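You operate a simulated robot arm through the tools that you are given. There is no shell and no other tool. Be economical: measure what you need, move in short steps, check, and stop when the job is done.

You are at the controls of a simulated robot arm. One attempt, no reset.

## Task
Make up the bench recipe in the mixing jug and stir it even.
Fine: water to the card's figure (within 15 ml), then its strokes of starch; move the jug to the stirring mat, stir till no streaks show, put the paddle back in its cup. Set down upright: mixing jug.

The check looks at the end state, three seconds after you hand in, the way a careful person would. Anything else that was tipped, shoved, dropped, spilled or broken makes it a failure.

## Robot
A 6-joint arm with a two-finger parallel gripper, fixed in place. Base frame: the origin is at the foot of the arm, x ahead of it, y to its left, z up; the work surface is at about z = 850. Lengths are in mm, angles in degrees, forces in N, time in s.
With the tool pointing down near the work surface it reaches from about 360 to 820 mm from the base axis. Its first joint turns from -166.0 to 166.0 degrees. Payload 3.91 kg.
The tool frame sits at the grasp point between the pads (the TCP): z along the fingers, y along the line on which they close. The tips reach 30 mm beyond it. Largest opening 110 mm; finger width 20, thickness 10; the body of the gripper, 48 by 112 mm, starts 55 mm behind the TCP.
Orientation is told as [roll, pitch, yaw] about the base's x, y, z axes, in that order, counted from this pose: with the fingers straight down and closing along the base's y, the tool's x points along the base's -x, its y along +y and its z along -z.

## Interface
- The arm moves only by the tool apply_moves. Its argument "rows" is one flat list of numbers, 7 for each row, row after row: the turn, a rotation vector about the tool's x, y, z in degrees, then the shift along the tool's x, y, z in mm, then the closure, from 0 (fully open) to 1 (shut). In form: [rx, ry, rz, dx, dy, dz, hand, rx, ry, rz, dx, dy, dz, hand, ...]. A call has 1 to 8 rows; each row is the pose to reach, as a shift and turn from the pose commanded when the call began, along the tool's axes at that moment. Each row takes 0.2 s and may step no farther than 50 mm and 8.6 degrees from the row before; otherwise, or with a gripper value out of range, the whole call is refused. Where a pose cannot be reached the arm comes as near as it can. A force on the tool above 40 N (or 10 N above the force at the start of the call, whichever is more), or a blocked arm, ends the call early, and 0.2 s more pass. Each finger travels about 45 mm/s and halts on what it meets, pressing with about 30 N; the grip force reading is that of the motor and also rises with nothing between the fingers. The clock runs only during rows and for 0.2 s after the last one: add rows that repeat a pose to give the fingers time. The reply holds the time, the measured pose of the TCP, the force on the tool along the base axes, the opening and the grip force, in the units named above and with some noise, with the torque about the TCP (base axes, N m) and any sound that the robot's microphone picked up.
- Cameras (640 x 400 px; columns grow to the right, rows downward): "scene" is fixed at [60.4, 515.9, 1580.7]; the picture's right is [-0.25, -0.97, 0.00], its down [-0.69, 0.18, -0.71] and it looks along [0.68, -0.17, -0.71] (base axes); focal length 214 px, centre (320, 200). "wrist" rides on the gripper at [77, 7, -114] in the tool frame; the picture's right is [-0.09, 1.00, 0.00], its down [-0.80, -0.07, -0.59] and it looks along [-0.59, -0.05, 0.80] (tool axes); focal length 270 px, centre (320, 200). There is no depth. A picture from a camera that has moved, and an enlarged one, comes with that camera's place and axes in the base frame and with its lens. The place of the scene camera against the robot may be out by one fixed shift of up to 25 mm in any direction.
- capture(camera): a new picture of that camera. It takes no simulated time.
- raise_lower(by): slides the trunk up (or, below 0, down) by that many mm; the arm rides with it, the base frame stays. It gives what a move gives, with no picture.
- zoom(camera, box): a new picture of the part [left, top, right, bottom] of that camera's present view, enlarged. It takes no simulated time.
- job_done(): hands the job in; it is judged then, once.

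Go step by step. Nothing tells you positions but the pictures and the camera data: compare them with the known pose of the tool, close in by small moves and look again before you grip or let go. The budget is 120 turns and 64 pictures, counting those below and the enlarged ones. Unless the task says otherwise, let go and move clear before handing in, and close with one line.

The tools are called after "Emit:" as name(argument=value, ...) on one line, values as JSON. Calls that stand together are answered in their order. apply_moves: Moves the arm, as the interface text tells. Its arguments: {"type":"object","properties":{"rows":{"type":"array","items":{"type":"number"}}},"required":["rows"]} The other tools are called the same way: raise_lower (by) slides the trunk up or down; capture (camera) takes a picture; zoom (camera, box) takes an enlarged picture of a part of a camera's view; job_done () hands the job in.

At the start:

```text
t: 0.0
tool_pos: [261.4, 339.5, 1415.7]
tcp_rot: [0.0, 0.0, 0.0]
wrist_force: [-0.2, -0.2, -0.4]
ft_torque: [0.03, 0.0, 0.05]
finger_gap: 109.9
finger_force: 0.0
trunk travel left (down, up): [-575.0, 35.0]
```

scene: 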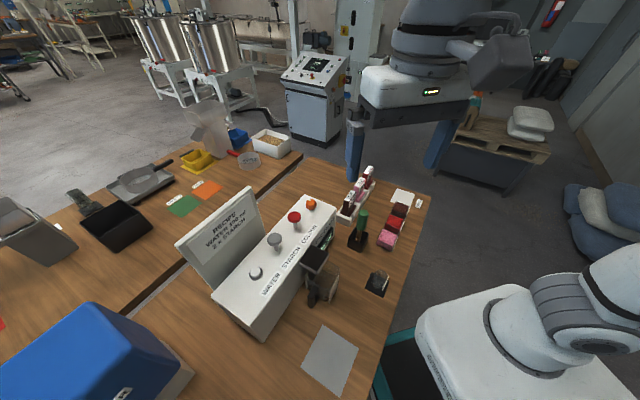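
wrist: 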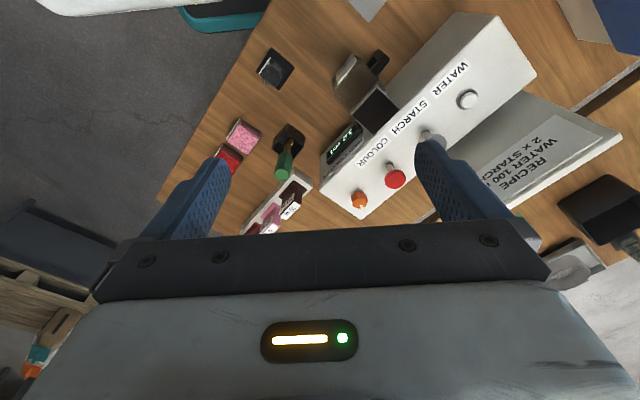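

I see a dispenser box with knobs labelled water, starch and colour, a recipe card, a jug near the dispenser, and a paddle with a green handle in a cup. I'll zoom in for details.

Emit:
zoom(camera="scene", box=[170, 160, 330, 260])

Emit:
zoom(camera="scene", box=[230, 170, 430, 295])

Emit:
zoom(camera="wrist", box=[220, 20, 540, 220])

```text
4.00 times, centred on (250, 210) of scene
camera zoom: at [60.4, 515.9, 1580.7], right [-0.25, -0.97, 0.0], down [-0.69, 0.18, -0.71], along [0.68, -0.17, -0.71], focal length 858 px, centre (600, 160)
```

zoom: 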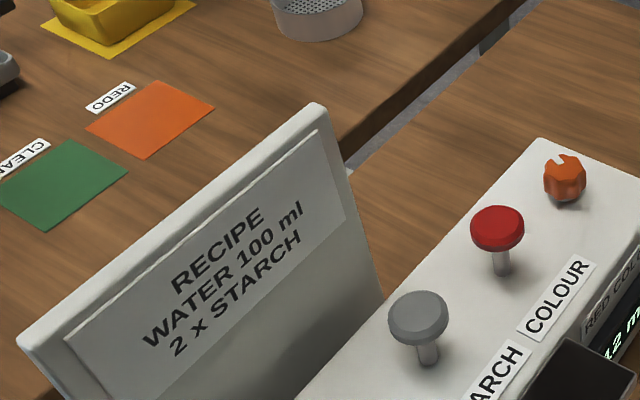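

```text
3.20 times, centred on (330, 232) of scene
camera zoom: at [60.4, 515.9, 1580.7], right [-0.25, -0.97, 0.0], down [-0.69, 0.18, -0.71], along [0.68, -0.17, -0.71], focal length 686 px, centre (288, 96)
```

zoom: 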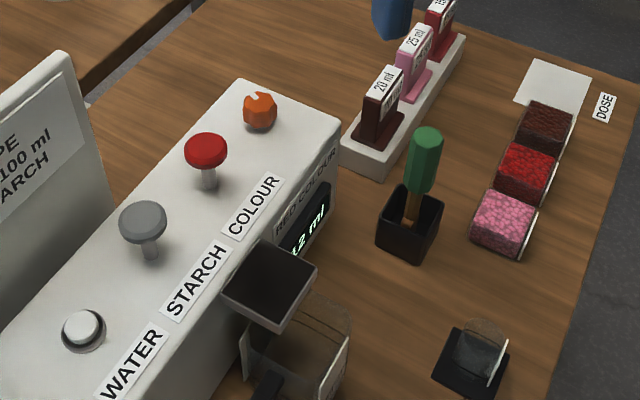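

```text
2.00 times, centred on (380, 120) of wrist
camera zoom: at [184.3, 347.1, 1529.3], right [0.09, 1.0, 0.0], down [0.8, -0.07, 0.59], along [0.59, -0.05, -0.8], focal length 541 px, centre (200, 360)
```

zoom: 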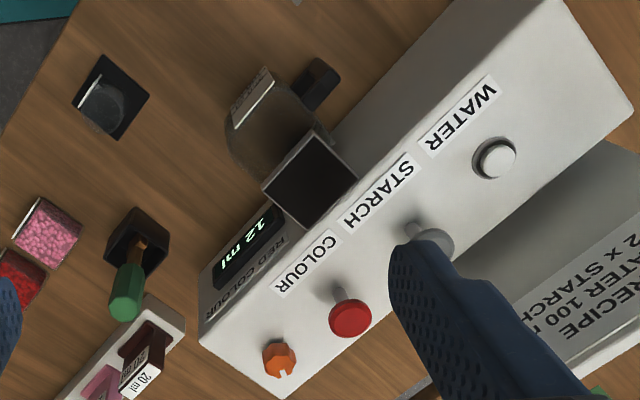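

The card says water 100 ml and 2 x starch. Next I'll look at the mats, the jug and the display.

Emit:
zoom(camera="scene", box=[280, 260, 400, 400])

Emit:
zoom(camera="scene", box=[0, 100, 240, 250])

Emit:
raise_lower(by=-200)

Emit:
capture(camera="wrist")

```text
2.86 times, centred on (340, 330) of scene
camera zoom: at [60.4, 515.9, 1580.7], right [-0.25, -0.97, 0.0], down [-0.69, 0.18, -0.71], along [0.68, -0.17, -0.71], focal length 613 px, centre (263, -171)
```

zoom: 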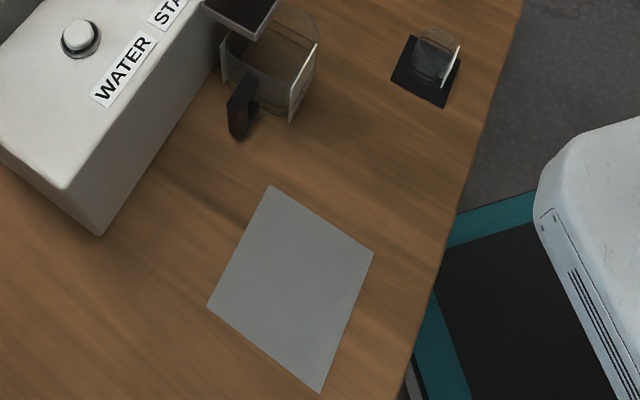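

```text
2.67 times, centred on (120, 175) of scene
camera zoom: at [60.4, 515.9, 1580.7], right [-0.25, -0.97, 0.0], down [-0.69, 0.18, -0.71], along [0.68, -0.17, -0.71], focal length 572 px, centre (853, 267)
```

zoom: 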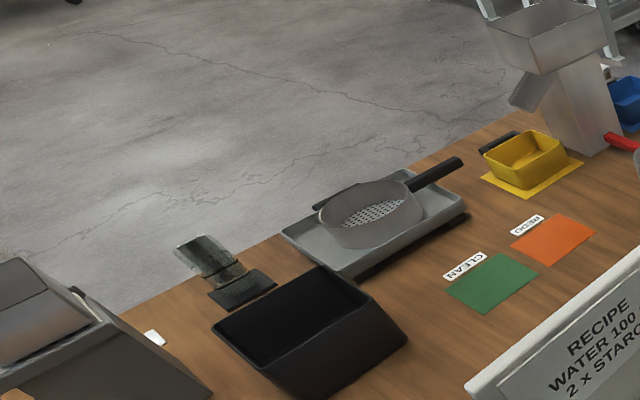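

```text
t: 2.2
tool_pos: [263.0, 340.4, 1215.2]
tcp_rot: [0.0, 0.1, 0.0]
wrist_force: [0.0, -0.1, 0.3]
ft_torque: [0.01, -0.01, 0.0]
finger_gap: 110.3
finger_force: 0.1
trunk travel left (down, up): [-375.0, 235.0]
```

```text
56 pictures are left
camera wrist: at [184.3, 347.0, 1329.4], right [0.09, 1.0, 0.0], down [0.8, -0.07, 0.59], along [0.59, -0.05, -0.8], focal length 270 px, centre (320, 200)
```

wrist: 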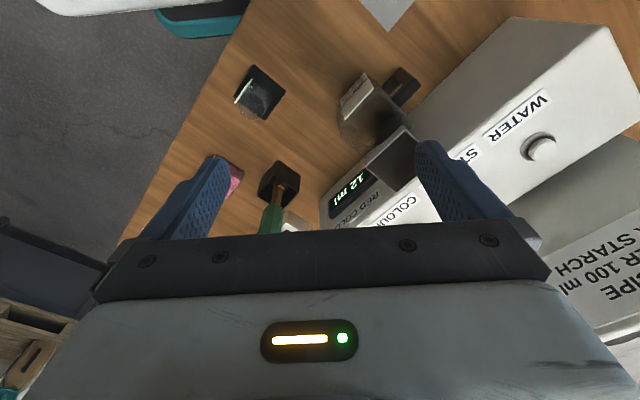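

I'll look closely at the jug and display from here.

Emit:
zoom(camera="wrist", box=[220, 40, 460, 190])

Emit:
zoom(camera="scene", box=[290, 215, 400, 310])

```text
2.67 times, centred on (340, 115) of wrist
camera zoom: at [184.3, 347.0, 1329.4], right [0.09, 1.0, 0.0], down [0.8, -0.07, 0.59], along [0.59, -0.05, -0.8], focal length 721 px, centre (267, 427)
```

zoom: 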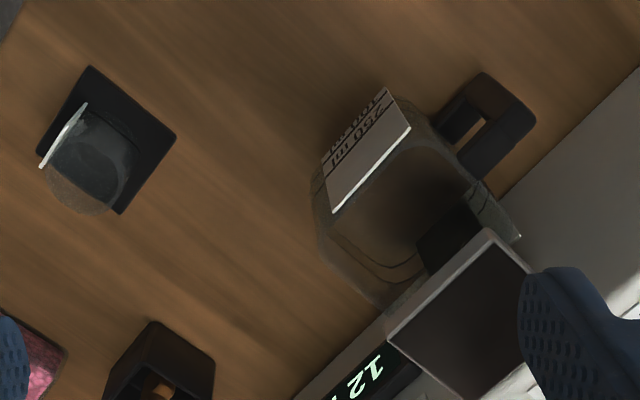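

```text
4.21 times, centred on (345, 262) of scene
camera zoom: at [60.4, 515.9, 1580.7], right [-0.25, -0.97, 0.0], down [-0.69, 0.18, -0.71], along [0.68, -0.17, -0.71], focal length 903 px, centre (215, -63)
```

zoom: 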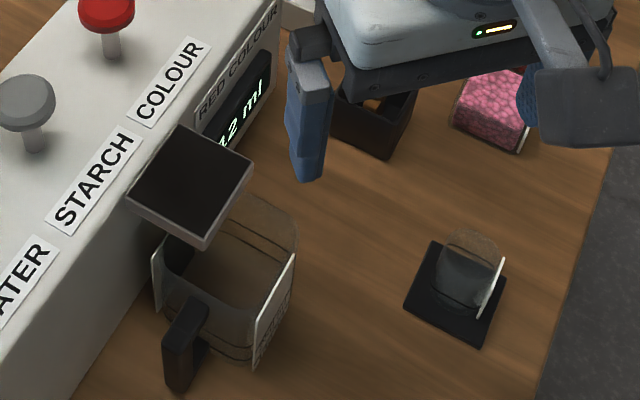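

The water button is at about (351, 604, 1027), by the wrist camera from two heights. I'll move above it, turn the fingers along the dispenser's length and close them.

Emit:
apply_moves(rows=[0, 0, -7, -12, 37, 0, 0.2, 0, 0, -14, -25, 75, 0, 0.4, 0, 0, -21, -37, 113, 0, 0.6, 0, 0, -28, -50, 150, 0, 0.8, 0, 0, -35, -62, 188, 0, 1, 0, 0, -42, -75, 226, 0, 1, 0, 0, -49.5, -88, 264, 0, 1])

Emit:
capture(camera="wrist")

```text
t: 3.8
tool_pos: [327.6, 557.8, 1183.4]
tcp_rot: [0.0, -0.2, 49.6]
wrist_force: [-0.5, 0.8, 0.5]
ft_torque: [0.08, -0.06, -0.03]
finger_gap: 0.0
finger_force: 27.1
out of reach, approached as far as the arm can: row 6, 7
trunk travel left (down, up): [-375.0, 235.0]
```

```text
53 pictures are left
camera wrist: at [270.9, 503.0, 1297.6], right [-0.7, 0.71, 0.0], down [0.57, 0.56, 0.6], along [0.42, 0.42, -0.8], focal length 270 px, centre (320, 200)
```

wrist: 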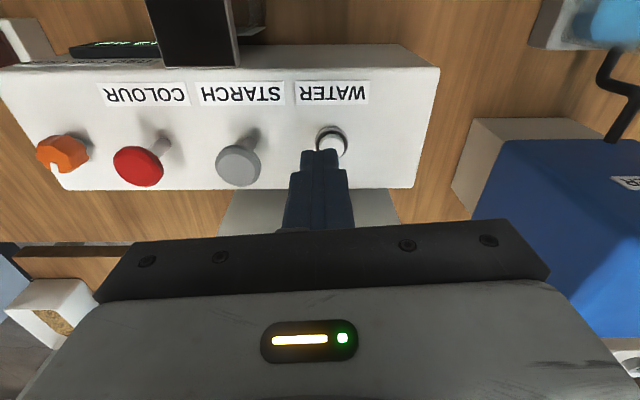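

Out of reach at this trunk height, but the button estimate is confirmed at about (350, 600, 1027). I'll lower the trunk to get more reach.

Emit:
raise_lower(by=-100)

Emit:
apply_moves(rows=[0, 0, 0, 0, 0, 0, 1])

Emit:
capture(camera="wrist")

```text
t: 5.1
tool_pos: [327.9, 558.6, 1082.0]
tcp_rot: [0.0, 0.1, 49.5]
wrist_force: [0.0, -0.1, 0.3]
ft_torque: [-0.02, -0.02, -0.03]
finger_gap: 0.0
finger_force: 30.1
trunk travel left (down, up): [-275.0, 335.0]
```

```text
t: 5.5
tool_pos: [327.9, 558.9, 1082.2]
tcp_rot: [0.1, 0.0, 49.5]
wrist_force: [-0.2, 0.5, -0.6]
ft_torque: [0.0, -0.01, 0.0]
finger_gap: 0.0
finger_force: 30.0
trunk travel left (down, up): [-275.0, 335.0]
```

```text
52 pictures are left
camera wrist: at [272.1, 505.4, 1195.9], right [-0.7, 0.71, 0.0], down [0.57, 0.56, 0.59], along [0.42, 0.42, -0.8], focal length 270 px, centre (320, 200)
```

wrist: 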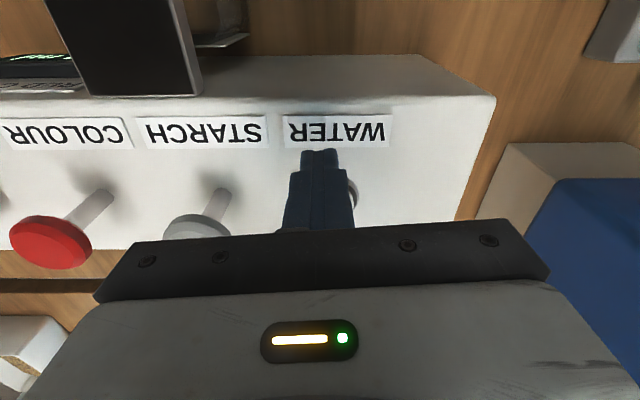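

The button is about 45 mm further ahead, so I'll move over it at this height and check with the scene camera.

Emit:
apply_moves(rows=[0, 0, 0, -23, 5, 0, 1, 0, 0, 0, -45, 10, 0, 1])

Emit:
zoom(camera="scene", box=[200, 215, 360, 315])

```text
t: 6.1
tool_pos: [340.3, 581.9, 1068.4]
tcp_rot: [0.1, 0.0, 49.5]
wrist_force: [-0.4, -0.2, 0.4]
ft_torque: [0.0, 0.0, 0.03]
finger_gap: 0.0
finger_force: 30.4
out of reach, approached as far as the arm can: row 1, 2
trunk travel left (down, up): [-275.0, 335.0]
```

```text
4.00 times, centred on (280, 265) of scene
camera zoom: at [60.4, 515.9, 1580.7], right [-0.25, -0.97, 0.0], down [-0.69, 0.18, -0.71], along [0.68, -0.17, -0.71], focal length 858 px, centre (480, -60)
```

zoom: 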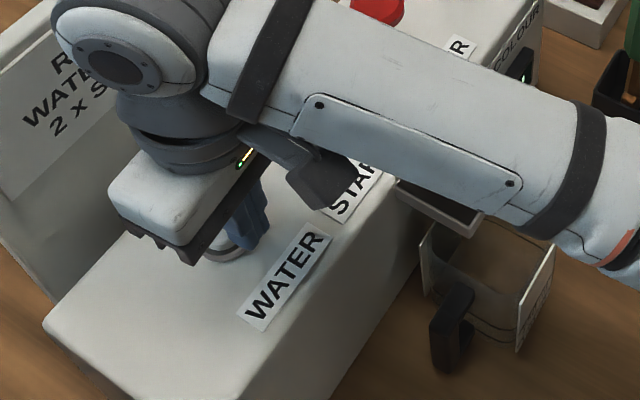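

The arm's limit pulls it down and in, so the shoulder is too low. I'll raise the trunk, then extend forward and down.

Emit:
raise_lower(by=150)

Emit:
apply_moves(rows=[0, 0, 0, 0, 0, 50, 1, 0, 0, 0, 0, 0, 100, 1, 0, 0, 0, 0, 5, 130, 1, 0, 0, 0, -10, 5, 130, 1, 0, 0, 0, -20, 5, 130, 1])

Emit:
capture(camera="wrist")

```text
t: 7.8
tool_pos: [338.9, 582.9, 1218.4]
tcp_rot: [0.0, 0.0, 49.5]
wrist_force: [0.6, 0.8, -0.5]
ft_torque: [0.01, 0.03, 0.03]
finger_gap: 0.0
finger_force: 30.2
trunk travel left (down, up): [-425.0, 185.0]
```

```text
t: 9.1
tool_pos: [350.1, 600.6, 1087.7]
tcp_rot: [-0.1, -0.1, 49.5]
wrist_force: [-0.2, -0.6, -0.4]
ft_torque: [0.01, 0.0, 0.0]
finger_gap: 0.0
finger_force: 29.8
trunk travel left (down, up): [-425.0, 185.0]
```

```text
50 pictures are left
camera wrist: at [293.7, 546.6, 1201.6], right [-0.7, 0.71, 0.0], down [0.57, 0.56, 0.59], along [0.42, 0.42, -0.8], focal length 270 px, centre (320, 200)
```

wrist: 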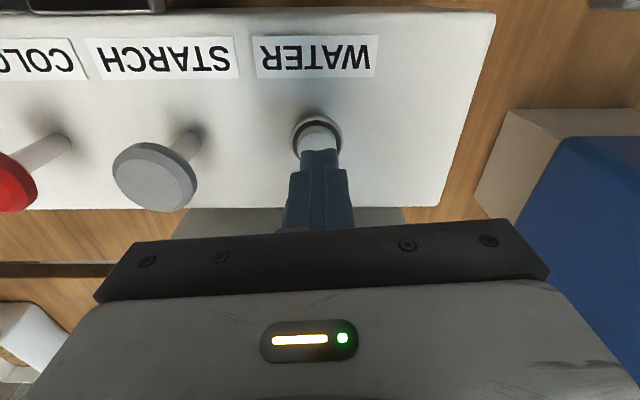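

The tip is centred over the button. I'll descend gently until contact.

Emit:
apply_moves(rows=[0, 0, 0, 0, 0, 12, 1, 0, 0, 0, 0, 0, 22, 1, 0, 0, 0, 0, 0, 26, 1])

Emit:
capture(camera="wrist")

Emit:
zoom(camera="scene", box=[280, 240, 360, 320])

```text
t: 9.8
tool_pos: [349.0, 601.5, 1063.0]
tcp_rot: [0.0, 0.0, 49.5]
wrist_force: [0.6, 1.5, 2.4]
ft_torque: [0.05, -0.02, 0.04]
finger_gap: 0.0
finger_force: 30.3
trunk travel left (down, up): [-425.0, 185.0]
heard: click
```

```text
49 pictures are left
camera wrist: at [293.2, 546.2, 1176.3], right [-0.7, 0.71, 0.0], down [0.57, 0.56, 0.6], along [0.42, 0.42, -0.8], focal length 270 px, centre (320, 200)
```

wrist: 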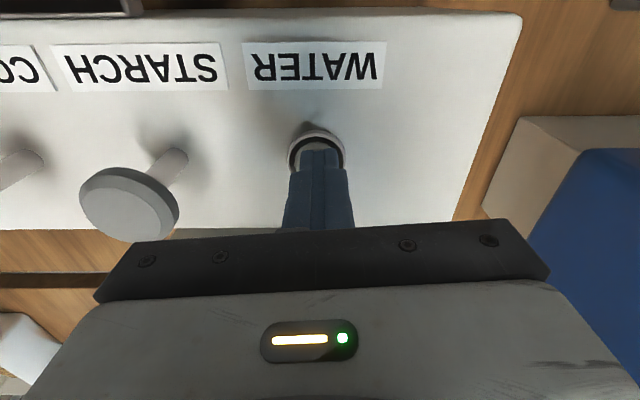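

```text
5.00 times, centred on (320, 280) of scene
camera zoom: at [60.4, 515.9, 1580.7], right [-0.25, -0.97, 0.0], down [-0.69, 0.18, -0.71], along [0.68, -0.17, -0.71], focal length 1072 px, centre (320, -200)
```

zoom: 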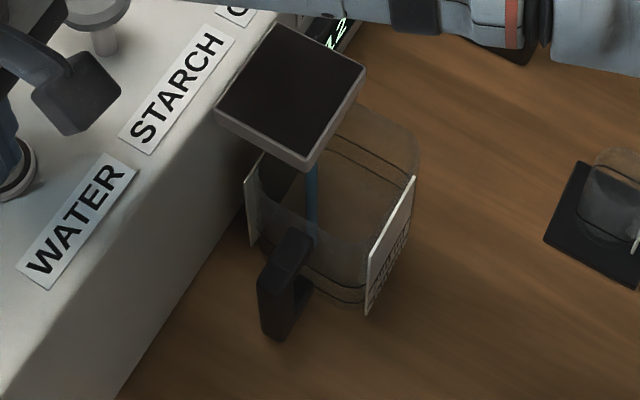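

It clicked and water is flowing. I'll release straight away to learn whether it's hold-to-run and how fast it flows.

Emit:
apply_moves(rows=[0, 0, 0, 0, 0, -12, 1])

Emit:
zoom(camera="scene", box=[290, 250, 350, 310])

```text
t: 10.2
tool_pos: [349.3, 600.0, 1073.2]
tcp_rot: [0.0, 0.2, 49.5]
wrist_force: [-0.9, -0.8, 0.7]
ft_torque: [0.01, 0.0, 0.06]
finger_gap: 0.0
finger_force: 29.5
trunk travel left (down, up): [-425.0, 185.0]
```

```text
6.67 times, centred on (320, 280) of scene
camera zoom: at [60.4, 515.9, 1580.7], right [-0.25, -0.97, 0.0], down [-0.69, 0.18, -0.71], along [0.68, -0.17, -0.71], focal length 1430 px, centre (320, -333)
```

zoom: 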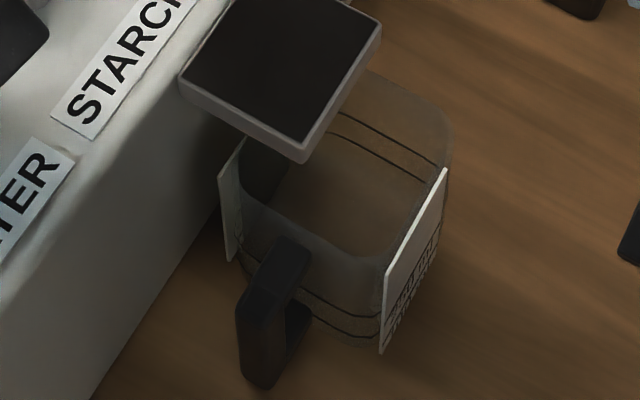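

It stops on release. Next, a longer press of about 1 s, then a check of the level.

Emit:
apply_moves(rows=[0, 0, 0, 0, 0, 12, 1, 0, 0, 0, 0, 0, 12, 1, 0, 0, 0, 0, 0, 12, 1, 0, 0, 0, 0, 0, 12, 1, 0, 0, 0, 0, 0, 12, 1, 0, 0, 0, 0, 0, 0, 1])

Emit:
zoom(camera="scene", box=[290, 250, 350, 310])

```text
t: 11.7
tool_pos: [349.5, 599.9, 1073.6]
tcp_rot: [0.1, 0.0, 49.5]
wrist_force: [-0.7, -0.3, 0.0]
ft_torque: [-0.02, 0.02, -0.01]
finger_gap: 0.1
finger_force: 30.3
trunk travel left (down, up): [-425.0, 185.0]
heard: click
```

```text
6.67 times, centred on (320, 280) of scene
camera zoom: at [60.4, 515.9, 1580.7], right [-0.25, -0.97, 0.0], down [-0.69, 0.18, -0.71], along [0.68, -0.17, -0.71], focal length 1430 px, centre (320, -333)
```

zoom: 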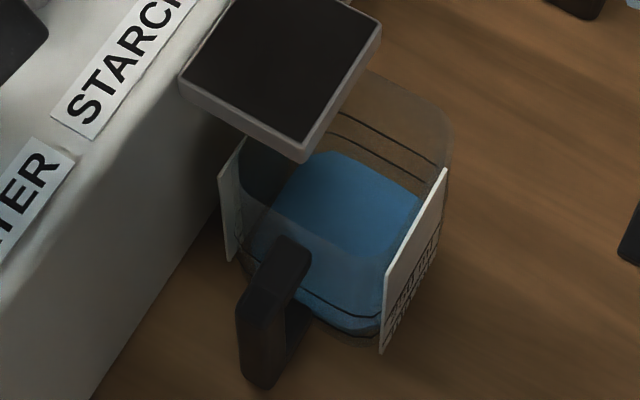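

There's a good amount of water now. I'll read the jug's scale closely.

Emit:
zoom(camera="scene", box=[312, 272, 336, 304])

```text
12.50 times, centred on (324, 288) of scene
camera zoom: at [60.4, 515.9, 1580.7], right [-0.25, -0.97, 0.0], down [-0.69, 0.18, -0.71], along [0.68, -0.17, -0.71], focal length 2681 px, centre (270, -900)
```

zoom: 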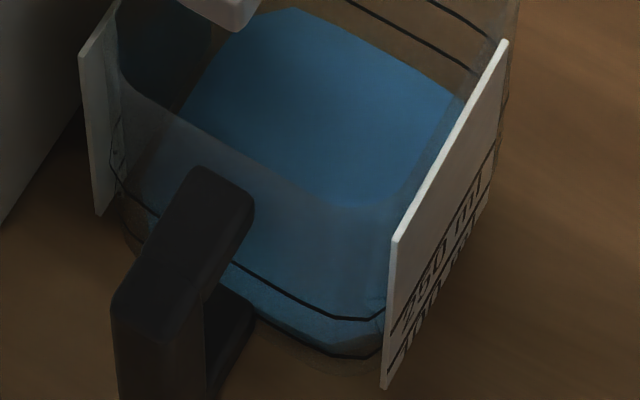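

The marks look like 250 ml (upper) and 100 ml (lower), and the water seems to be near the lower one. I need a flatter view, so I'll back the wrist camera off in front of the jug's scale.

Emit:
apply_moves(rows=[0, 0, 0, 0, 0, -48, 1, 0, 0, 0, 15, 0, -80, 1, 0, 0, 0, 60, -15, -80, 1, 0, 0, 0, 106, -30, -80, 1, 0, 0, 0, 151, -45, -80, 1, 0, 0, 0, 196, -60, -80, 1, 0, 0, 0, 241, -76, -80, 1, 0, 0, 0, 286, -92, -80, 1])

Emit:
apply_moves(rows=[0, 8, 0, 0, 0, 30, 1, 0, 16, 0, 0, 0, 60, 1, 0, 24, 0, 0, 0, 90, 1, 0, 32, 0, 0, 0, 120, 1, 0, 40, 0, 0, 0, 150, 1])

Emit:
capture(camera="wrist")

```text
t: 13.4
tool_pos: [233.3, 321.8, 1153.5]
tcp_rot: [0.0, -0.1, 49.5]
wrist_force: [-0.1, -0.1, -0.3]
ft_torque: [0.03, 0.02, -0.01]
finger_gap: 0.0
finger_force: 29.9
trunk travel left (down, up): [-425.0, 185.0]
```

```text
t: 14.7
tool_pos: [233.3, 322.6, 1004.1]
tcp_rot: [0.0, 40.1, 49.6]
wrist_force: [0.3, 0.6, 0.0]
ft_torque: [-0.02, -0.03, -0.02]
finger_gap: 0.1
finger_force: 29.4
trunk travel left (down, up): [-425.0, 185.0]
```

```text
44 pictures are left
camera wrist: at [237.7, 338.3, 1140.3], right [-0.71, 0.7, -0.06], down [0.7, 0.71, -0.06], along [0.0, -0.08, -1.0], focal length 270 px, centre (320, 200)
```

wrist: 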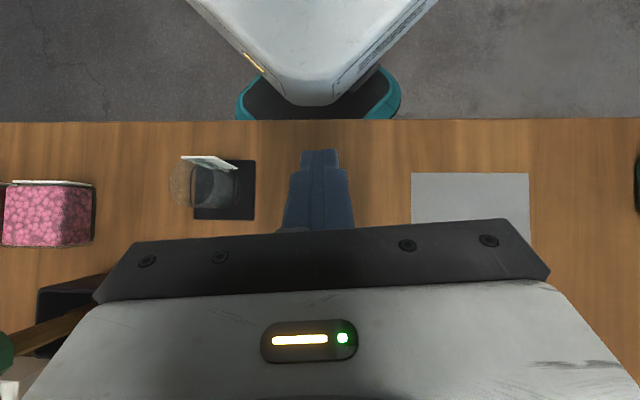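

The tilt went the wrong way, so I'll reverse it in place.

Emit:
apply_moves(rows=[0, -8.5, 0, 0, 0, 0, 1, 0, -17, 0, 0, 0, 0, 1, 0, -25.5, 0, 0, 0, 0, 1, 0, -34, 0, 0, 0, 0, 1, 0, -42.5, 0, 0, 0, 0, 1, 0, -51, 0, 0, 0, 0, 1, 0, -59.5, 0, 0, 0, 0, 1, 0, -68, 0, 0, 0, 0, 1])

Emit:
capture(camera="wrist")

```text
t: 16.4
tool_pos: [233.9, 322.7, 1004.4]
tcp_rot: [0.2, -28.3, 49.4]
wrist_force: [0.1, 0.0, -0.4]
ft_torque: [0.02, 0.03, -0.01]
finger_gap: 0.0
finger_force: 29.9
trunk travel left (down, up): [-425.0, 185.0]
```

```text
43 pictures are left
camera wrist: at [148.6, 234.9, 1068.8], right [-0.71, 0.71, 0.04], down [0.33, 0.28, 0.9], along [0.62, 0.65, -0.43], focal length 270 px, centre (320, 200)
```

wrist: 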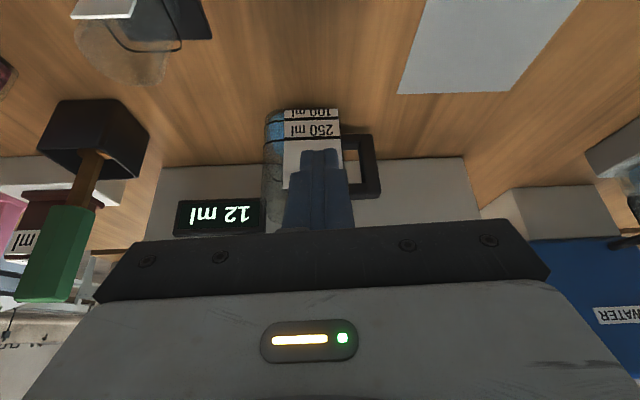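

Emit:
zoom(camera="wrist", box=[250, 95, 390, 205])

```text
3.64 times, centred on (320, 150) of wrist
camera zoom: at [148.6, 234.9, 1068.8], right [-0.71, 0.71, 0.04], down [0.33, 0.28, 0.9], along [0.62, 0.65, -0.43], focal length 983 px, centre (320, 382)
```

zoom: 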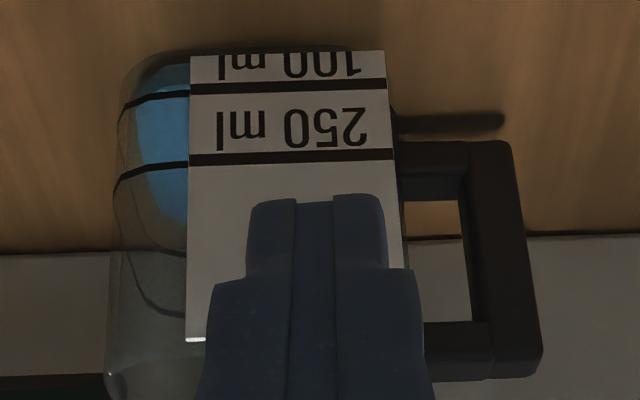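

I want a flatter look: lower, tilted further and slightly to the clear side.

Emit:
apply_moves(rows=[0, -7, 0, 9, -5, 16, 1, 0, -14, 0, 18, -10, 32, 1, 0, -21, 0, 27, -15, 48, 1, 0, -27.7, 0, 35, -20, 65, 1])

Emit:
zoom(camera="wrist", box=[230, 60, 410, 190])

```text
t: 17.4
tool_pos: [300.3, 384.2, 949.6]
tcp_rot: [0.5, -55.5, 48.2]
wrist_force: [-0.2, 0.2, -0.4]
ft_torque: [-0.08, 0.02, -0.07]
finger_gap: 0.1
finger_force: 30.2
out of reach, approached as far as the arm can: row 2, 3, 4
trunk travel left (down, up): [-425.0, 185.0]
```

```text
3.08 times, centred on (320, 125) of wrist
camera zoom: at [203.7, 284.7, 950.1], right [-0.71, 0.7, 0.08], down [0.03, -0.08, 1.0], along [0.7, 0.71, 0.03], focal length 832 px, centre (320, 431)
```

zoom: 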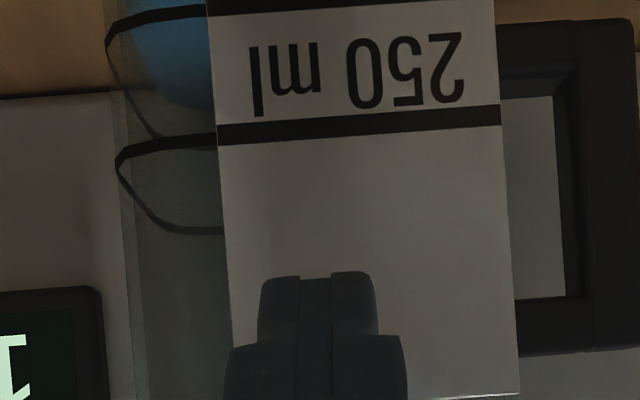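

Close to the jug but no contact. I'll take one wider look from here, then back off.

Emit:
zoom(camera="wrist", box=[240, 30, 340, 120])

```text
4.44 times, centred on (290, 75) of wrist
camera zoom: at [203.7, 284.7, 950.1], right [-0.71, 0.7, 0.08], down [0.03, -0.08, 1.0], along [0.7, 0.71, 0.03], focal length 1201 px, centre (453, 756)
```

zoom: 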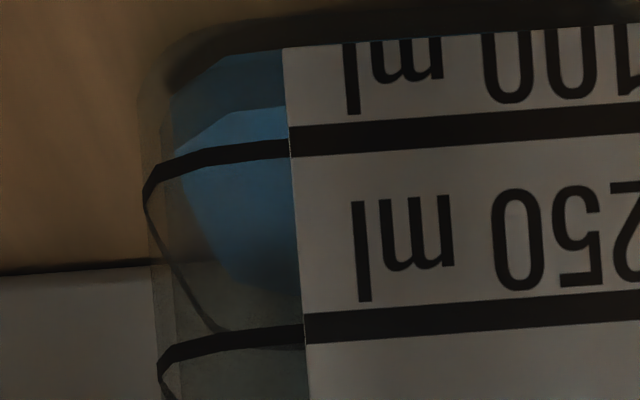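

From this view the surface sits about 8–10 mm below the 100 line, so roughly 50 ml. One more press like the last should bring it to 85–100 ml. I'll back off and return to the button.

Emit:
apply_moves(rows=[0, 0, 0, 17, 0, -25, 1, 0, 0, 0, 34, 0, -49, 1, 0, 8, 0, 1, 0, -72, 1, 0, 16, 0, -32, 0, -94, 1, 0, 24, 0, -65, 0, -117, 1, 0, 32, 0, -98, 0, -140, 1, 0, 40, 0, -131, 0, -162, 1])

Emit:
apply_moves(rows=[0, 7.7, 0, 0, 0, 0, 1, 0, 15.4, 0, 0, 0, 0, 1])

```text
t: 19.1
tool_pos: [261.1, 339.2, 1150.2]
tcp_rot: [-0.1, -15.7, 49.6]
wrist_force: [-0.1, 0.3, 0.4]
ft_torque: [0.04, 0.02, -0.03]
finger_gap: 0.0
finger_force: 30.2
out of reach, approached as far as the arm can: row 1, 2, 3, 4
trunk travel left (down, up): [-425.0, 185.0]
```

```text
t: 19.6
tool_pos: [260.7, 340.1, 1150.2]
tcp_rot: [0.0, -0.2, 49.5]
wrist_force: [0.5, 0.4, 0.4]
ft_torque: [-0.04, 0.0, 0.0]
finger_gap: 0.0
finger_force: 30.2
trunk travel left (down, up): [-425.0, 185.0]
```

Emit:
apply_moves(rows=[0, 0, 0, -43, 17, 0, 1, 0, 0, 0, -86, 34, 0, 1, 0, 0, 0, -128, 51, 0, 1, 0, 0, 0, -171, 67, 0, 1, 0, 0, 0, -213, 84, 10, 1, 0, 0, 0, -256, 101, 30, 1, 0, 0, 0, -256, 101, 60, 1, 0, 0, 0, -256, 101, 76, 1])

Emit:
capture(camera="wrist")

```text
refused: row 6 steps farther than a row can; nothing moved
```

```text
39 pictures are left
camera wrist: at [204.0, 285.2, 1263.7], right [-0.7, 0.71, 0.0], down [0.57, 0.56, 0.6], along [0.43, 0.42, -0.8], focal length 270 px, centre (320, 200)
```

wrist: 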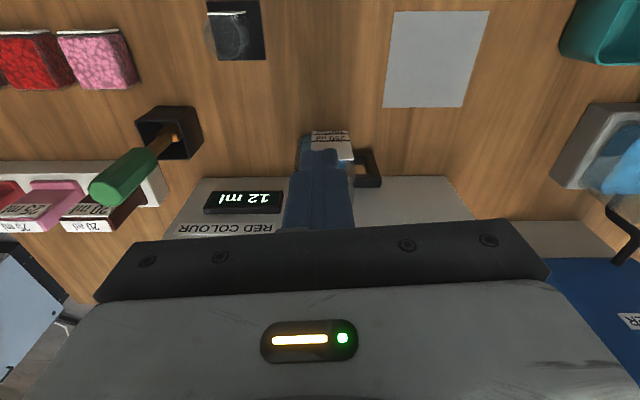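

Emit:
apply_moves(rows=[0, 0, 0, -43, 17, 0, 1, 0, 0, 0, -86, 34, 0, 1, 0, 0, 0, -128, 51, 0, 1, 0, 0, 0, -171, 67, 0, 1, 0, 0, 0, -213, 84, 0, 1, 0, 0, 0, -256, 101, 10, 1, 0, 0, 0, -256, 101, 50, 1, 0, 0, 0, -256, 101, 76, 1])

Emit:
apply_moves(rows=[0, 0, 0, 0, 0, 12, 1, 0, 0, 0, 0, 0, 12, 1, 0, 0, 0, 0, 0, 12, 1, 0, 0, 0, 0, 0, 12, 1, 0, 0, 0, 0, 0, 12, 1, 0, 0, 0, 0, 0, 0, 1])

Emit:
zoom(camera="scene", box=[312, 272, 336, 304])

```text
t: 21.4
tool_pos: [348.6, 599.6, 1075.7]
tcp_rot: [0.0, -0.2, 49.5]
wrist_force: [-0.3, -0.5, 0.3]
ft_torque: [0.01, 0.02, 0.0]
finger_gap: 0.0
finger_force: 30.3
trunk travel left (down, up): [-425.0, 185.0]
```

```text
t: 22.9
tool_pos: [349.9, 600.1, 1076.2]
tcp_rot: [0.0, -0.3, 49.6]
wrist_force: [-0.7, -0.9, 0.4]
ft_torque: [0.03, -0.02, -0.01]
finger_gap: 0.2
finger_force: 30.1
trunk travel left (down, up): [-425.0, 185.0]
heard: click
```

```text
12.50 times, centred on (324, 288) of scene
camera zoom: at [60.4, 515.9, 1580.7], right [-0.25, -0.97, 0.0], down [-0.69, 0.18, -0.71], along [0.68, -0.17, -0.71], focal length 2681 px, centre (270, -900)
```

zoom: 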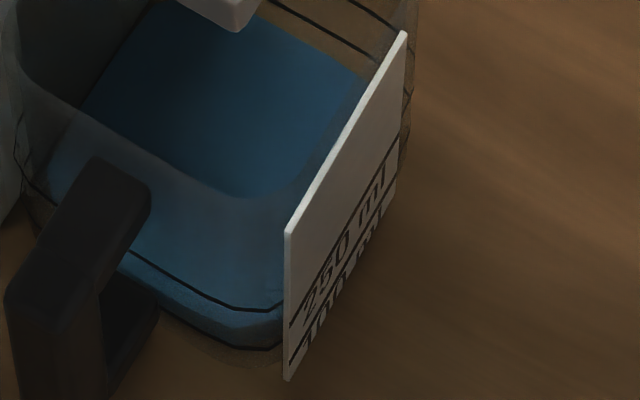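

The jug has shifted by about 35 mm since the earlier view, so I must have nudged it while backing off. I'll check that it's still under the spout and that nothing spilled.

Emit:
zoom(camera="scene", box=[280, 240, 360, 320])

```text
5.00 times, centred on (320, 280) of scene
camera zoom: at [60.4, 515.9, 1580.7], right [-0.25, -0.97, 0.0], down [-0.69, 0.18, -0.71], along [0.68, -0.17, -0.71], focal length 1072 px, centre (320, -200)
```

zoom: 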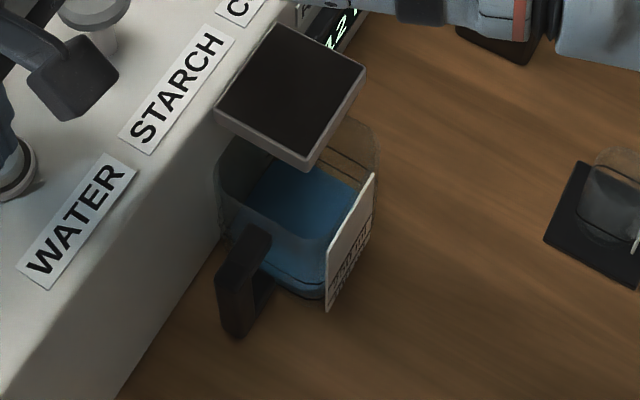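

Upright and still under the spout, with no spill. Now I'll measure the level more precisely.

Emit:
zoom(camera="scene", box=[312, 267, 328, 277])

Emit:
zoom(camera="scene", box=[310, 290, 326, 302])

```text
16.00 times, centred on (320, 272) of scene
camera zoom: at [60.4, 515.9, 1580.7], right [-0.25, -0.97, 0.0], down [-0.69, 0.18, -0.71], along [0.68, -0.17, -0.71], focal length 3432 px, centre (320, -952)
```

zoom: 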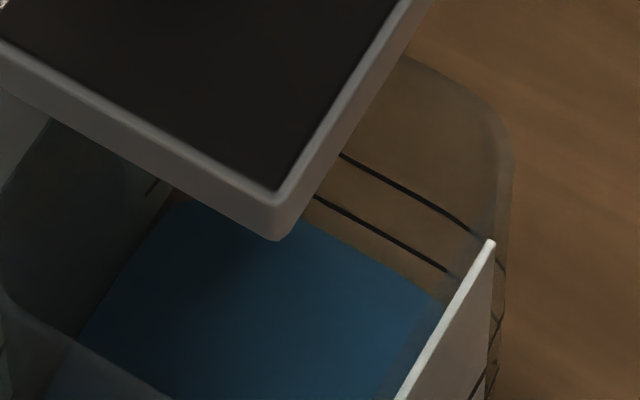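

```text
16.00 times, centred on (318, 296) of scene
camera zoom: at [60.4, 515.9, 1580.7], right [-0.25, -0.97, 0.0], down [-0.69, 0.18, -0.71], along [0.68, -0.17, -0.71], focal length 3432 px, centre (352, -1336)
```

zoom: 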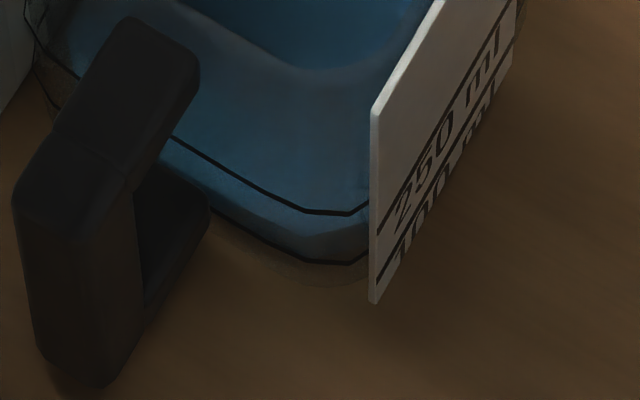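

The level is about 92–94 ml, consistent with roughly 40 ml/s. I'll add one very brief tap of about 0.2 s to centre on 100.

Emit:
apply_moves(rows=[0, 0, 0, 0, 0, 12, 1, 0, 0, 0, 0, 0, 0, 1])

Emit:
zoom(camera="scene", box=[312, 267, 328, 277])

Emit:
zoom(camera="scene", box=[310, 290, 326, 302])

```text
t: 23.4
tool_pos: [350.0, 600.6, 1075.2]
tcp_rot: [0.0, -0.3, 49.4]
wrist_force: [-0.6, 0.3, 0.0]
ft_torque: [-0.01, 0.03, 0.05]
finger_gap: 0.0
finger_force: 29.7
trunk travel left (down, up): [-425.0, 185.0]
```

```text
16.00 times, centred on (320, 272) of scene
camera zoom: at [60.4, 515.9, 1580.7], right [-0.25, -0.97, 0.0], down [-0.69, 0.18, -0.71], along [0.68, -0.17, -0.71], focal length 3432 px, centre (320, -952)
```

zoom: 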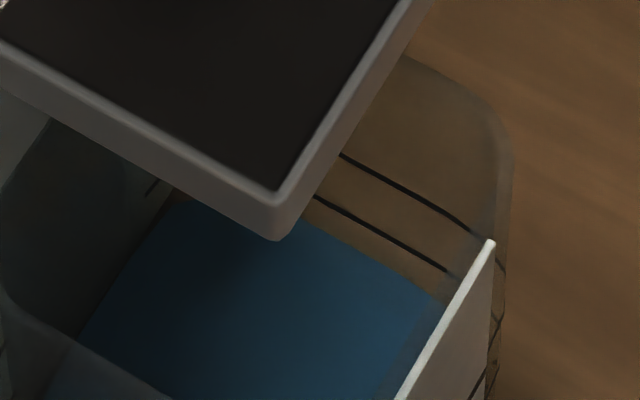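

```text
16.00 times, centred on (318, 296) of scene
camera zoom: at [60.4, 515.9, 1580.7], right [-0.25, -0.97, 0.0], down [-0.69, 0.18, -0.71], along [0.68, -0.17, -0.71], focal length 3432 px, centre (352, -1336)
```

zoom: 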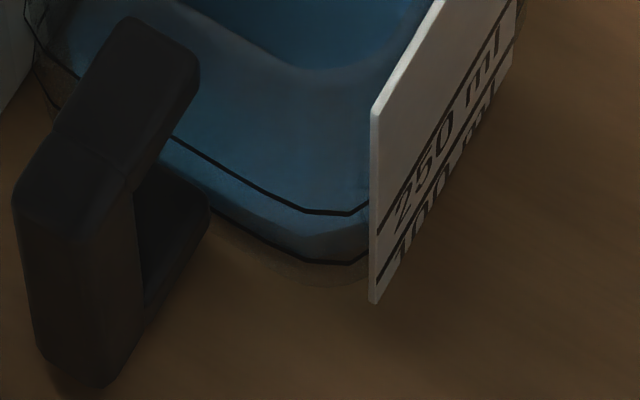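

No click that time, since the tap was too short. I'll try with one extra hold row.

Emit:
apply_moves(rows=[0, 0, 0, 0, 0, 13, 1, 0, 0, 0, 0, 0, 13, 1, 0, 0, 0, 0, 0, 0, 1])

Emit:
zoom(camera="scene", box=[312, 267, 328, 277])

Emit:
zoom(camera="scene", box=[310, 290, 326, 302])

```text
t: 24.2
tool_pos: [349.1, 598.9, 1075.5]
tcp_rot: [0.1, -0.3, 49.5]
wrist_force: [0.0, 0.0, -0.7]
ft_torque: [0.01, 0.02, 0.02]
finger_gap: 0.1
finger_force: 29.8
trunk travel left (down, up): [-425.0, 185.0]
heard: click
```

```text
16.00 times, centred on (320, 272) of scene
camera zoom: at [60.4, 515.9, 1580.7], right [-0.25, -0.97, 0.0], down [-0.69, 0.18, -0.71], along [0.68, -0.17, -0.71], focal length 3432 px, centre (320, -952)
```

zoom: 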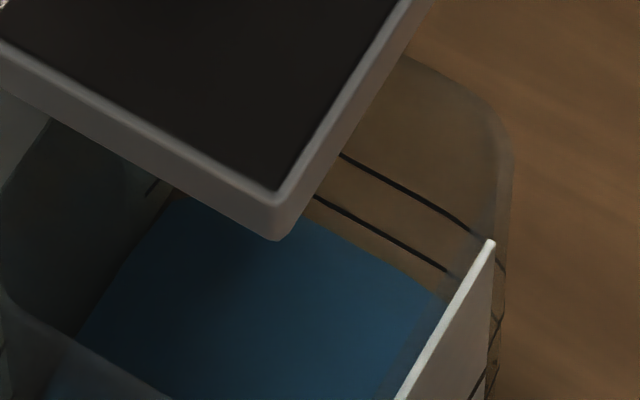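

```text
16.00 times, centred on (318, 296) of scene
camera zoom: at [60.4, 515.9, 1580.7], right [-0.25, -0.97, 0.0], down [-0.69, 0.18, -0.71], along [0.68, -0.17, -0.71], focal length 3432 px, centre (352, -1336)
```

zoom: 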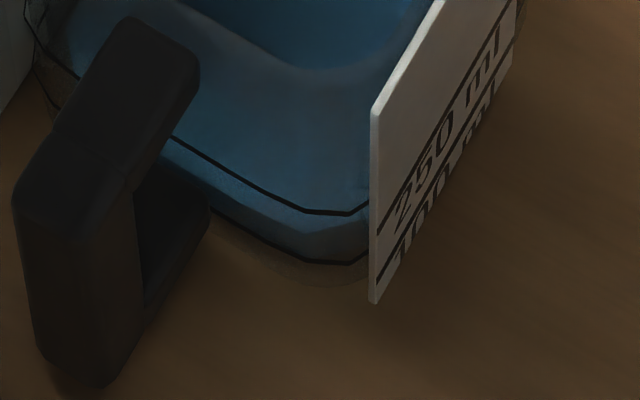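

The level is now right at the 100 line. Next is starch: the grey plunger's top is at about (415, 537, 1071), so I'll raise and move over it.

Emit:
apply_moves(rows=[0, 0, 0, 0, 0, -30, 1, 0, 0, 0, 0, 0, -60, 1, 0, 0, 0, 2, -30, -60, 1, 0, 0, 0, 4, -60, -60, 1, 0, 0, 0, 6, -90, -60, 1])

Emit:
capture(camera="wrist")

```text
t: 25.4
tool_pos: [414.8, 536.4, 1135.1]
tcp_rot: [0.0, -0.2, 49.6]
wrist_force: [0.2, 0.2, -0.9]
ft_torque: [0.01, 0.0, -0.02]
finger_gap: 0.0
finger_force: 30.6
trunk travel left (down, up): [-425.0, 185.0]
```

```text
30 pictures are left
camera wrist: at [357.6, 481.7, 1249.2], right [-0.7, 0.71, 0.0], down [0.57, 0.56, 0.6], along [0.43, 0.42, -0.8], focal length 270 px, centre (320, 200)
```

wrist: 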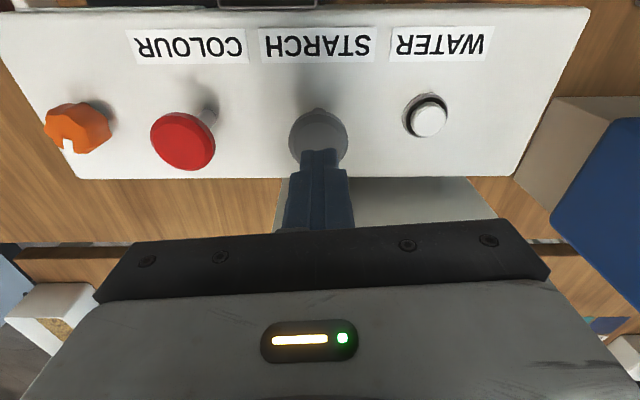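

Centred over the plunger. I'll descend to contact and push.

Emit:
apply_moves(rows=[0, 0, 0, 0, 0, 15, 1, 0, 0, 0, 0, 0, 28, 1, 0, 0, 0, 0, 0, 34, 1, 0, 0, 0, 0, 0, 40, 1, 0, 0, 0, 0, 0, 46, 1])

```text
t: 26.6
tool_pos: [412.4, 536.6, 1089.8]
tcp_rot: [0.1, -0.3, 49.5]
wrist_force: [-0.8, -0.8, 4.0]
ft_torque: [-0.05, 0.02, 0.01]
finger_gap: 0.1
finger_force: 29.5
trunk travel left (down, up): [-425.0, 185.0]
```

Contact, with 4 N of spring force. I'll keep going down until I feel the stop.

Emit:
apply_moves(rows=[0, 0, 0, 0, 0, 5, 1, 0, 0, 0, 0, 0, 10, 1, 0, 0, 0, 0, 0, 15, 1, 0, 0, 0, 0, 0, 20, 1])

Emit:
zoom(camera="scene", box=[280, 230, 360, 310])

```text
t: 27.6
tool_pos: [414.2, 536.0, 1073.7]
tcp_rot: [0.0, -0.8, 49.6]
wrist_force: [3.1, 5.8, 26.2]
ft_torque: [-0.02, 0.02, 0.03]
finger_gap: 0.1
finger_force: 30.5
trunk travel left (down, up): [-425.0, 185.0]
heard: click
```

```text
5.00 times, centred on (320, 270) of scene
camera zoom: at [60.4, 515.9, 1580.7], right [-0.25, -0.97, 0.0], down [-0.69, 0.18, -0.71], along [0.68, -0.17, -0.71], focal length 1072 px, centre (320, -150)
```

zoom: 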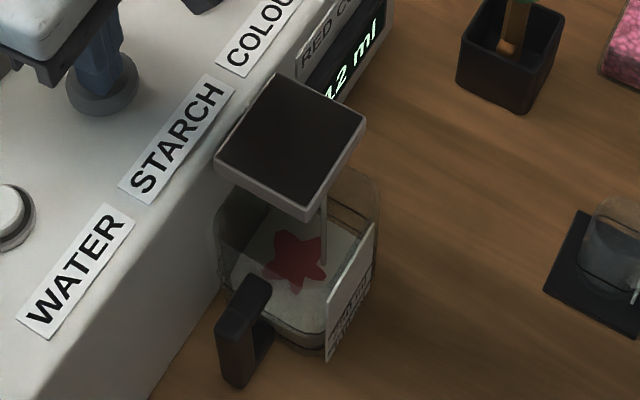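

First stroke is done (click, starch in). I'll release fully.

Emit:
apply_moves(rows=[0, 0, 0, 0, 0, -10, 1, 0, 0, 0, 0, 0, -25, 1, 0, 0, 0, 0, 0, -40, 1, 0, 0, 0, 0, 0, -40, 1])

Emit:
zoom(camera="scene", box=[260, 220, 340, 300])

```text
t: 28.6
tool_pos: [413.1, 535.7, 1109.9]
tcp_rot: [0.0, -0.2, 49.4]
wrist_force: [-0.3, -1.1, 0.7]
ft_torque: [-0.04, 0.01, -0.04]
finger_gap: 0.4
finger_force: 30.2
trunk travel left (down, up): [-425.0, 185.0]
```

```text
5.00 times, centred on (300, 260) of scene
camera zoom: at [60.4, 515.9, 1580.7], right [-0.25, -0.97, 0.0], down [-0.69, 0.18, -0.71], along [0.68, -0.17, -0.71], focal length 1072 px, centre (420, -100)
```

zoom: 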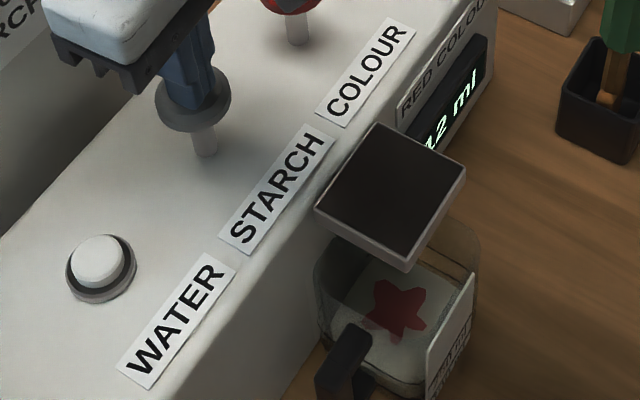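

The plunger is back up; now the second stroke, the same way.

Emit:
apply_moves(rows=[0, 0, 0, 0, 0, 10, 1, 0, 0, 0, 0, 0, 20, 1, 0, 0, 0, 0, 0, 27, 1, 0, 0, 0, 0, 0, 34, 1, 0, 0, 0, 0, 0, 40, 1, 0, 0, 0, 0, 0, 40, 1])

Emit:
apply_moves(rows=[0, 0, 0, 0, 0, -15, 1, 0, 0, 0, 0, 0, -35, 1, 0, 0, 0, 0, 0, -60, 1, 0, 0, 0, 0, 0, -80, 1])

Emit:
zoom(camera="scene", box=[290, 220, 370, 310])

```text
t: 30.1
tool_pos: [413.1, 536.3, 1073.8]
tcp_rot: [-0.1, -0.8, 49.4]
wrist_force: [1.5, 5.3, 28.1]
ft_torque: [0.01, 0.07, 0.04]
finger_gap: 0.2
finger_force: 30.0
trunk travel left (down, up): [-425.0, 185.0]
heard: click
```

```text
t: 31.1
tool_pos: [413.5, 536.2, 1149.0]
tcp_rot: [0.0, -0.3, 49.5]
wrist_force: [0.0, 0.2, 0.2]
ft_torque: [0.02, 0.01, -0.01]
finger_gap: 0.0
finger_force: 30.4
trunk travel left (down, up): [-425.0, 185.0]
```

```text
4.44 times, centred on (330, 265) of scene
camera zoom: at [60.4, 515.9, 1580.7], right [-0.25, -0.97, 0.0], down [-0.69, 0.18, -0.71], along [0.68, -0.17, -0.71], focal length 953 px, centre (276, -89)
```

zoom: 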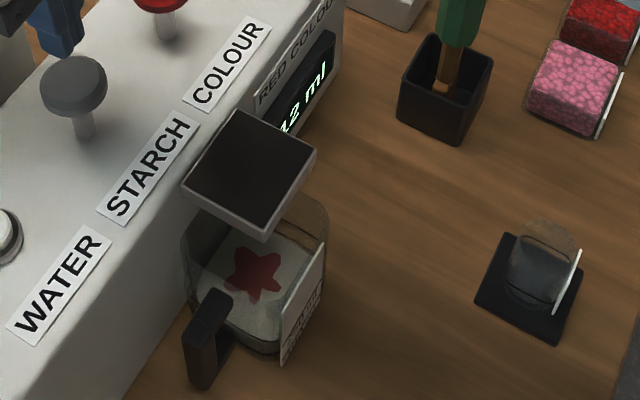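

Two strokes are in. Next I need to see the jug's handle, the hood and the gap to the dispenser, so I'll back off and look from the front.

Emit:
apply_moves(rows=[0, 0, 0, 43, 9, 0, 1, 0, 0, 0, 86, 18, 0, 0.8, 0, 0, 0, 129, 27, 0, 0.6, 0, 0, 0, 172, 36, 0, 0.4, 0, 0, 0, 216, 43, 0, 0.2, 0, 0, 0, 216, 43, 0, 0, 0, 0, 0, 216, 43, 0, 0])

Emit:
capture(camera="wrist")

```text
t: 32.6
tool_pos: [239.7, 400.4, 1146.7]
tcp_rot: [0.0, -0.3, 49.6]
wrist_force: [-0.1, 0.4, -0.6]
ft_torque: [-0.03, 0.02, -0.01]
finger_gap: 110.0
finger_force: 0.1
trunk travel left (down, up): [-425.0, 185.0]
```

```text
26 pictures are left
camera wrist: at [184.5, 346.3, 1260.5], right [-0.7, 0.71, 0.0], down [0.57, 0.56, 0.6], along [0.43, 0.42, -0.8], focal length 270 px, centre (320, 200)
```

wrist: 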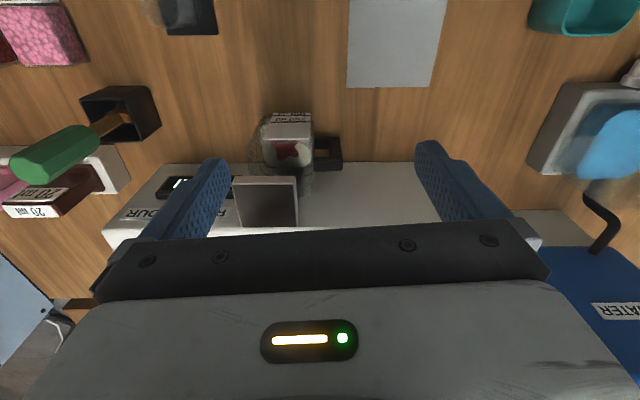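

Emit:
zoom(camera="wrist", box=[220, 90, 380, 200])

```text
3.64 times, centred on (300, 145) of wrist
camera zoom: at [184.5, 346.3, 1260.5], right [-0.7, 0.71, 0.0], down [0.57, 0.56, 0.6], along [0.43, 0.42, -0.8], focal length 983 px, centre (393, 400)
```

zoom: 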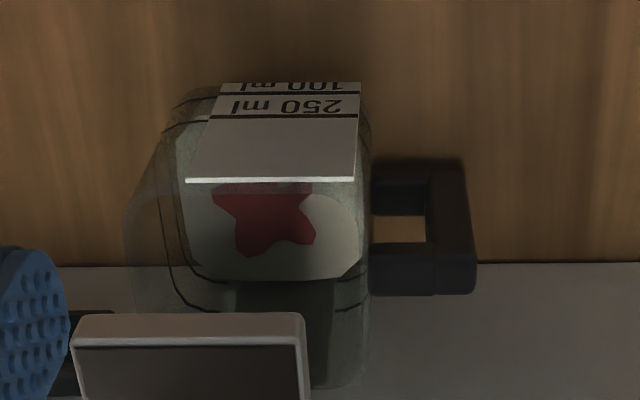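

The dispenser and jug face run at 45°. The handle bar is at about (297, 474), with its top at about z = 957. I'll turn to yaw −45 so the fingers close across the handle, and hover above it.

Emit:
apply_moves(rows=[0, 0, 8.5, -12, 0, 0, 0.2, 0, 0, 17, -24, 1, 0, 0.4, 0, 0, 25.5, -36, 1, 0, 0.5, 0, 0, 34, -48, 2, 0, 0.5, 0, 0, 42.5, -60, 2, 0, 0.5, 0, 0, 51, -72, 3, 0, 0.5, 0, 0, 59.5, -84, 3, 0, 0.5, 0, 0, 68, -93, 4, 0, 0.5])

Emit:
apply_moves(rows=[0, 0, 8.5, 0, 0, 20, 0.5, 0, 0, 17, 0, 0, 40, 0.5, 0, 0, 26.5, 0, 0, 60, 0.5])

Emit:
capture(camera="wrist")

```text
t: 34.5
tool_pos: [298.8, 473.6, 1148.9]
tcp_rot: [0.2, -0.1, -18.6]
wrist_force: [0.5, -0.3, 0.5]
ft_torque: [-0.01, 0.05, 0.03]
finger_gap: 55.2
finger_force: 0.0
trunk travel left (down, up): [-425.0, 185.0]
```

```text
refused: row 3 steps farther than a row can; nothing moved
```

```text
24 pictures are left
camera wrist: at [226.3, 504.7, 1262.0], right [0.4, 0.92, 0.0], down [0.73, -0.32, 0.6], along [0.55, -0.24, -0.8], focal length 270 px, centre (320, 200)
```

wrist: 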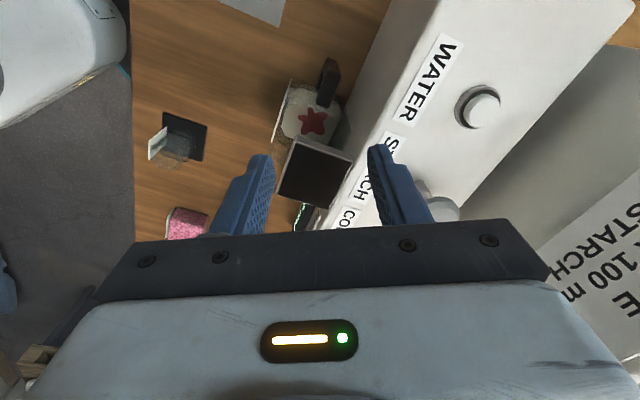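

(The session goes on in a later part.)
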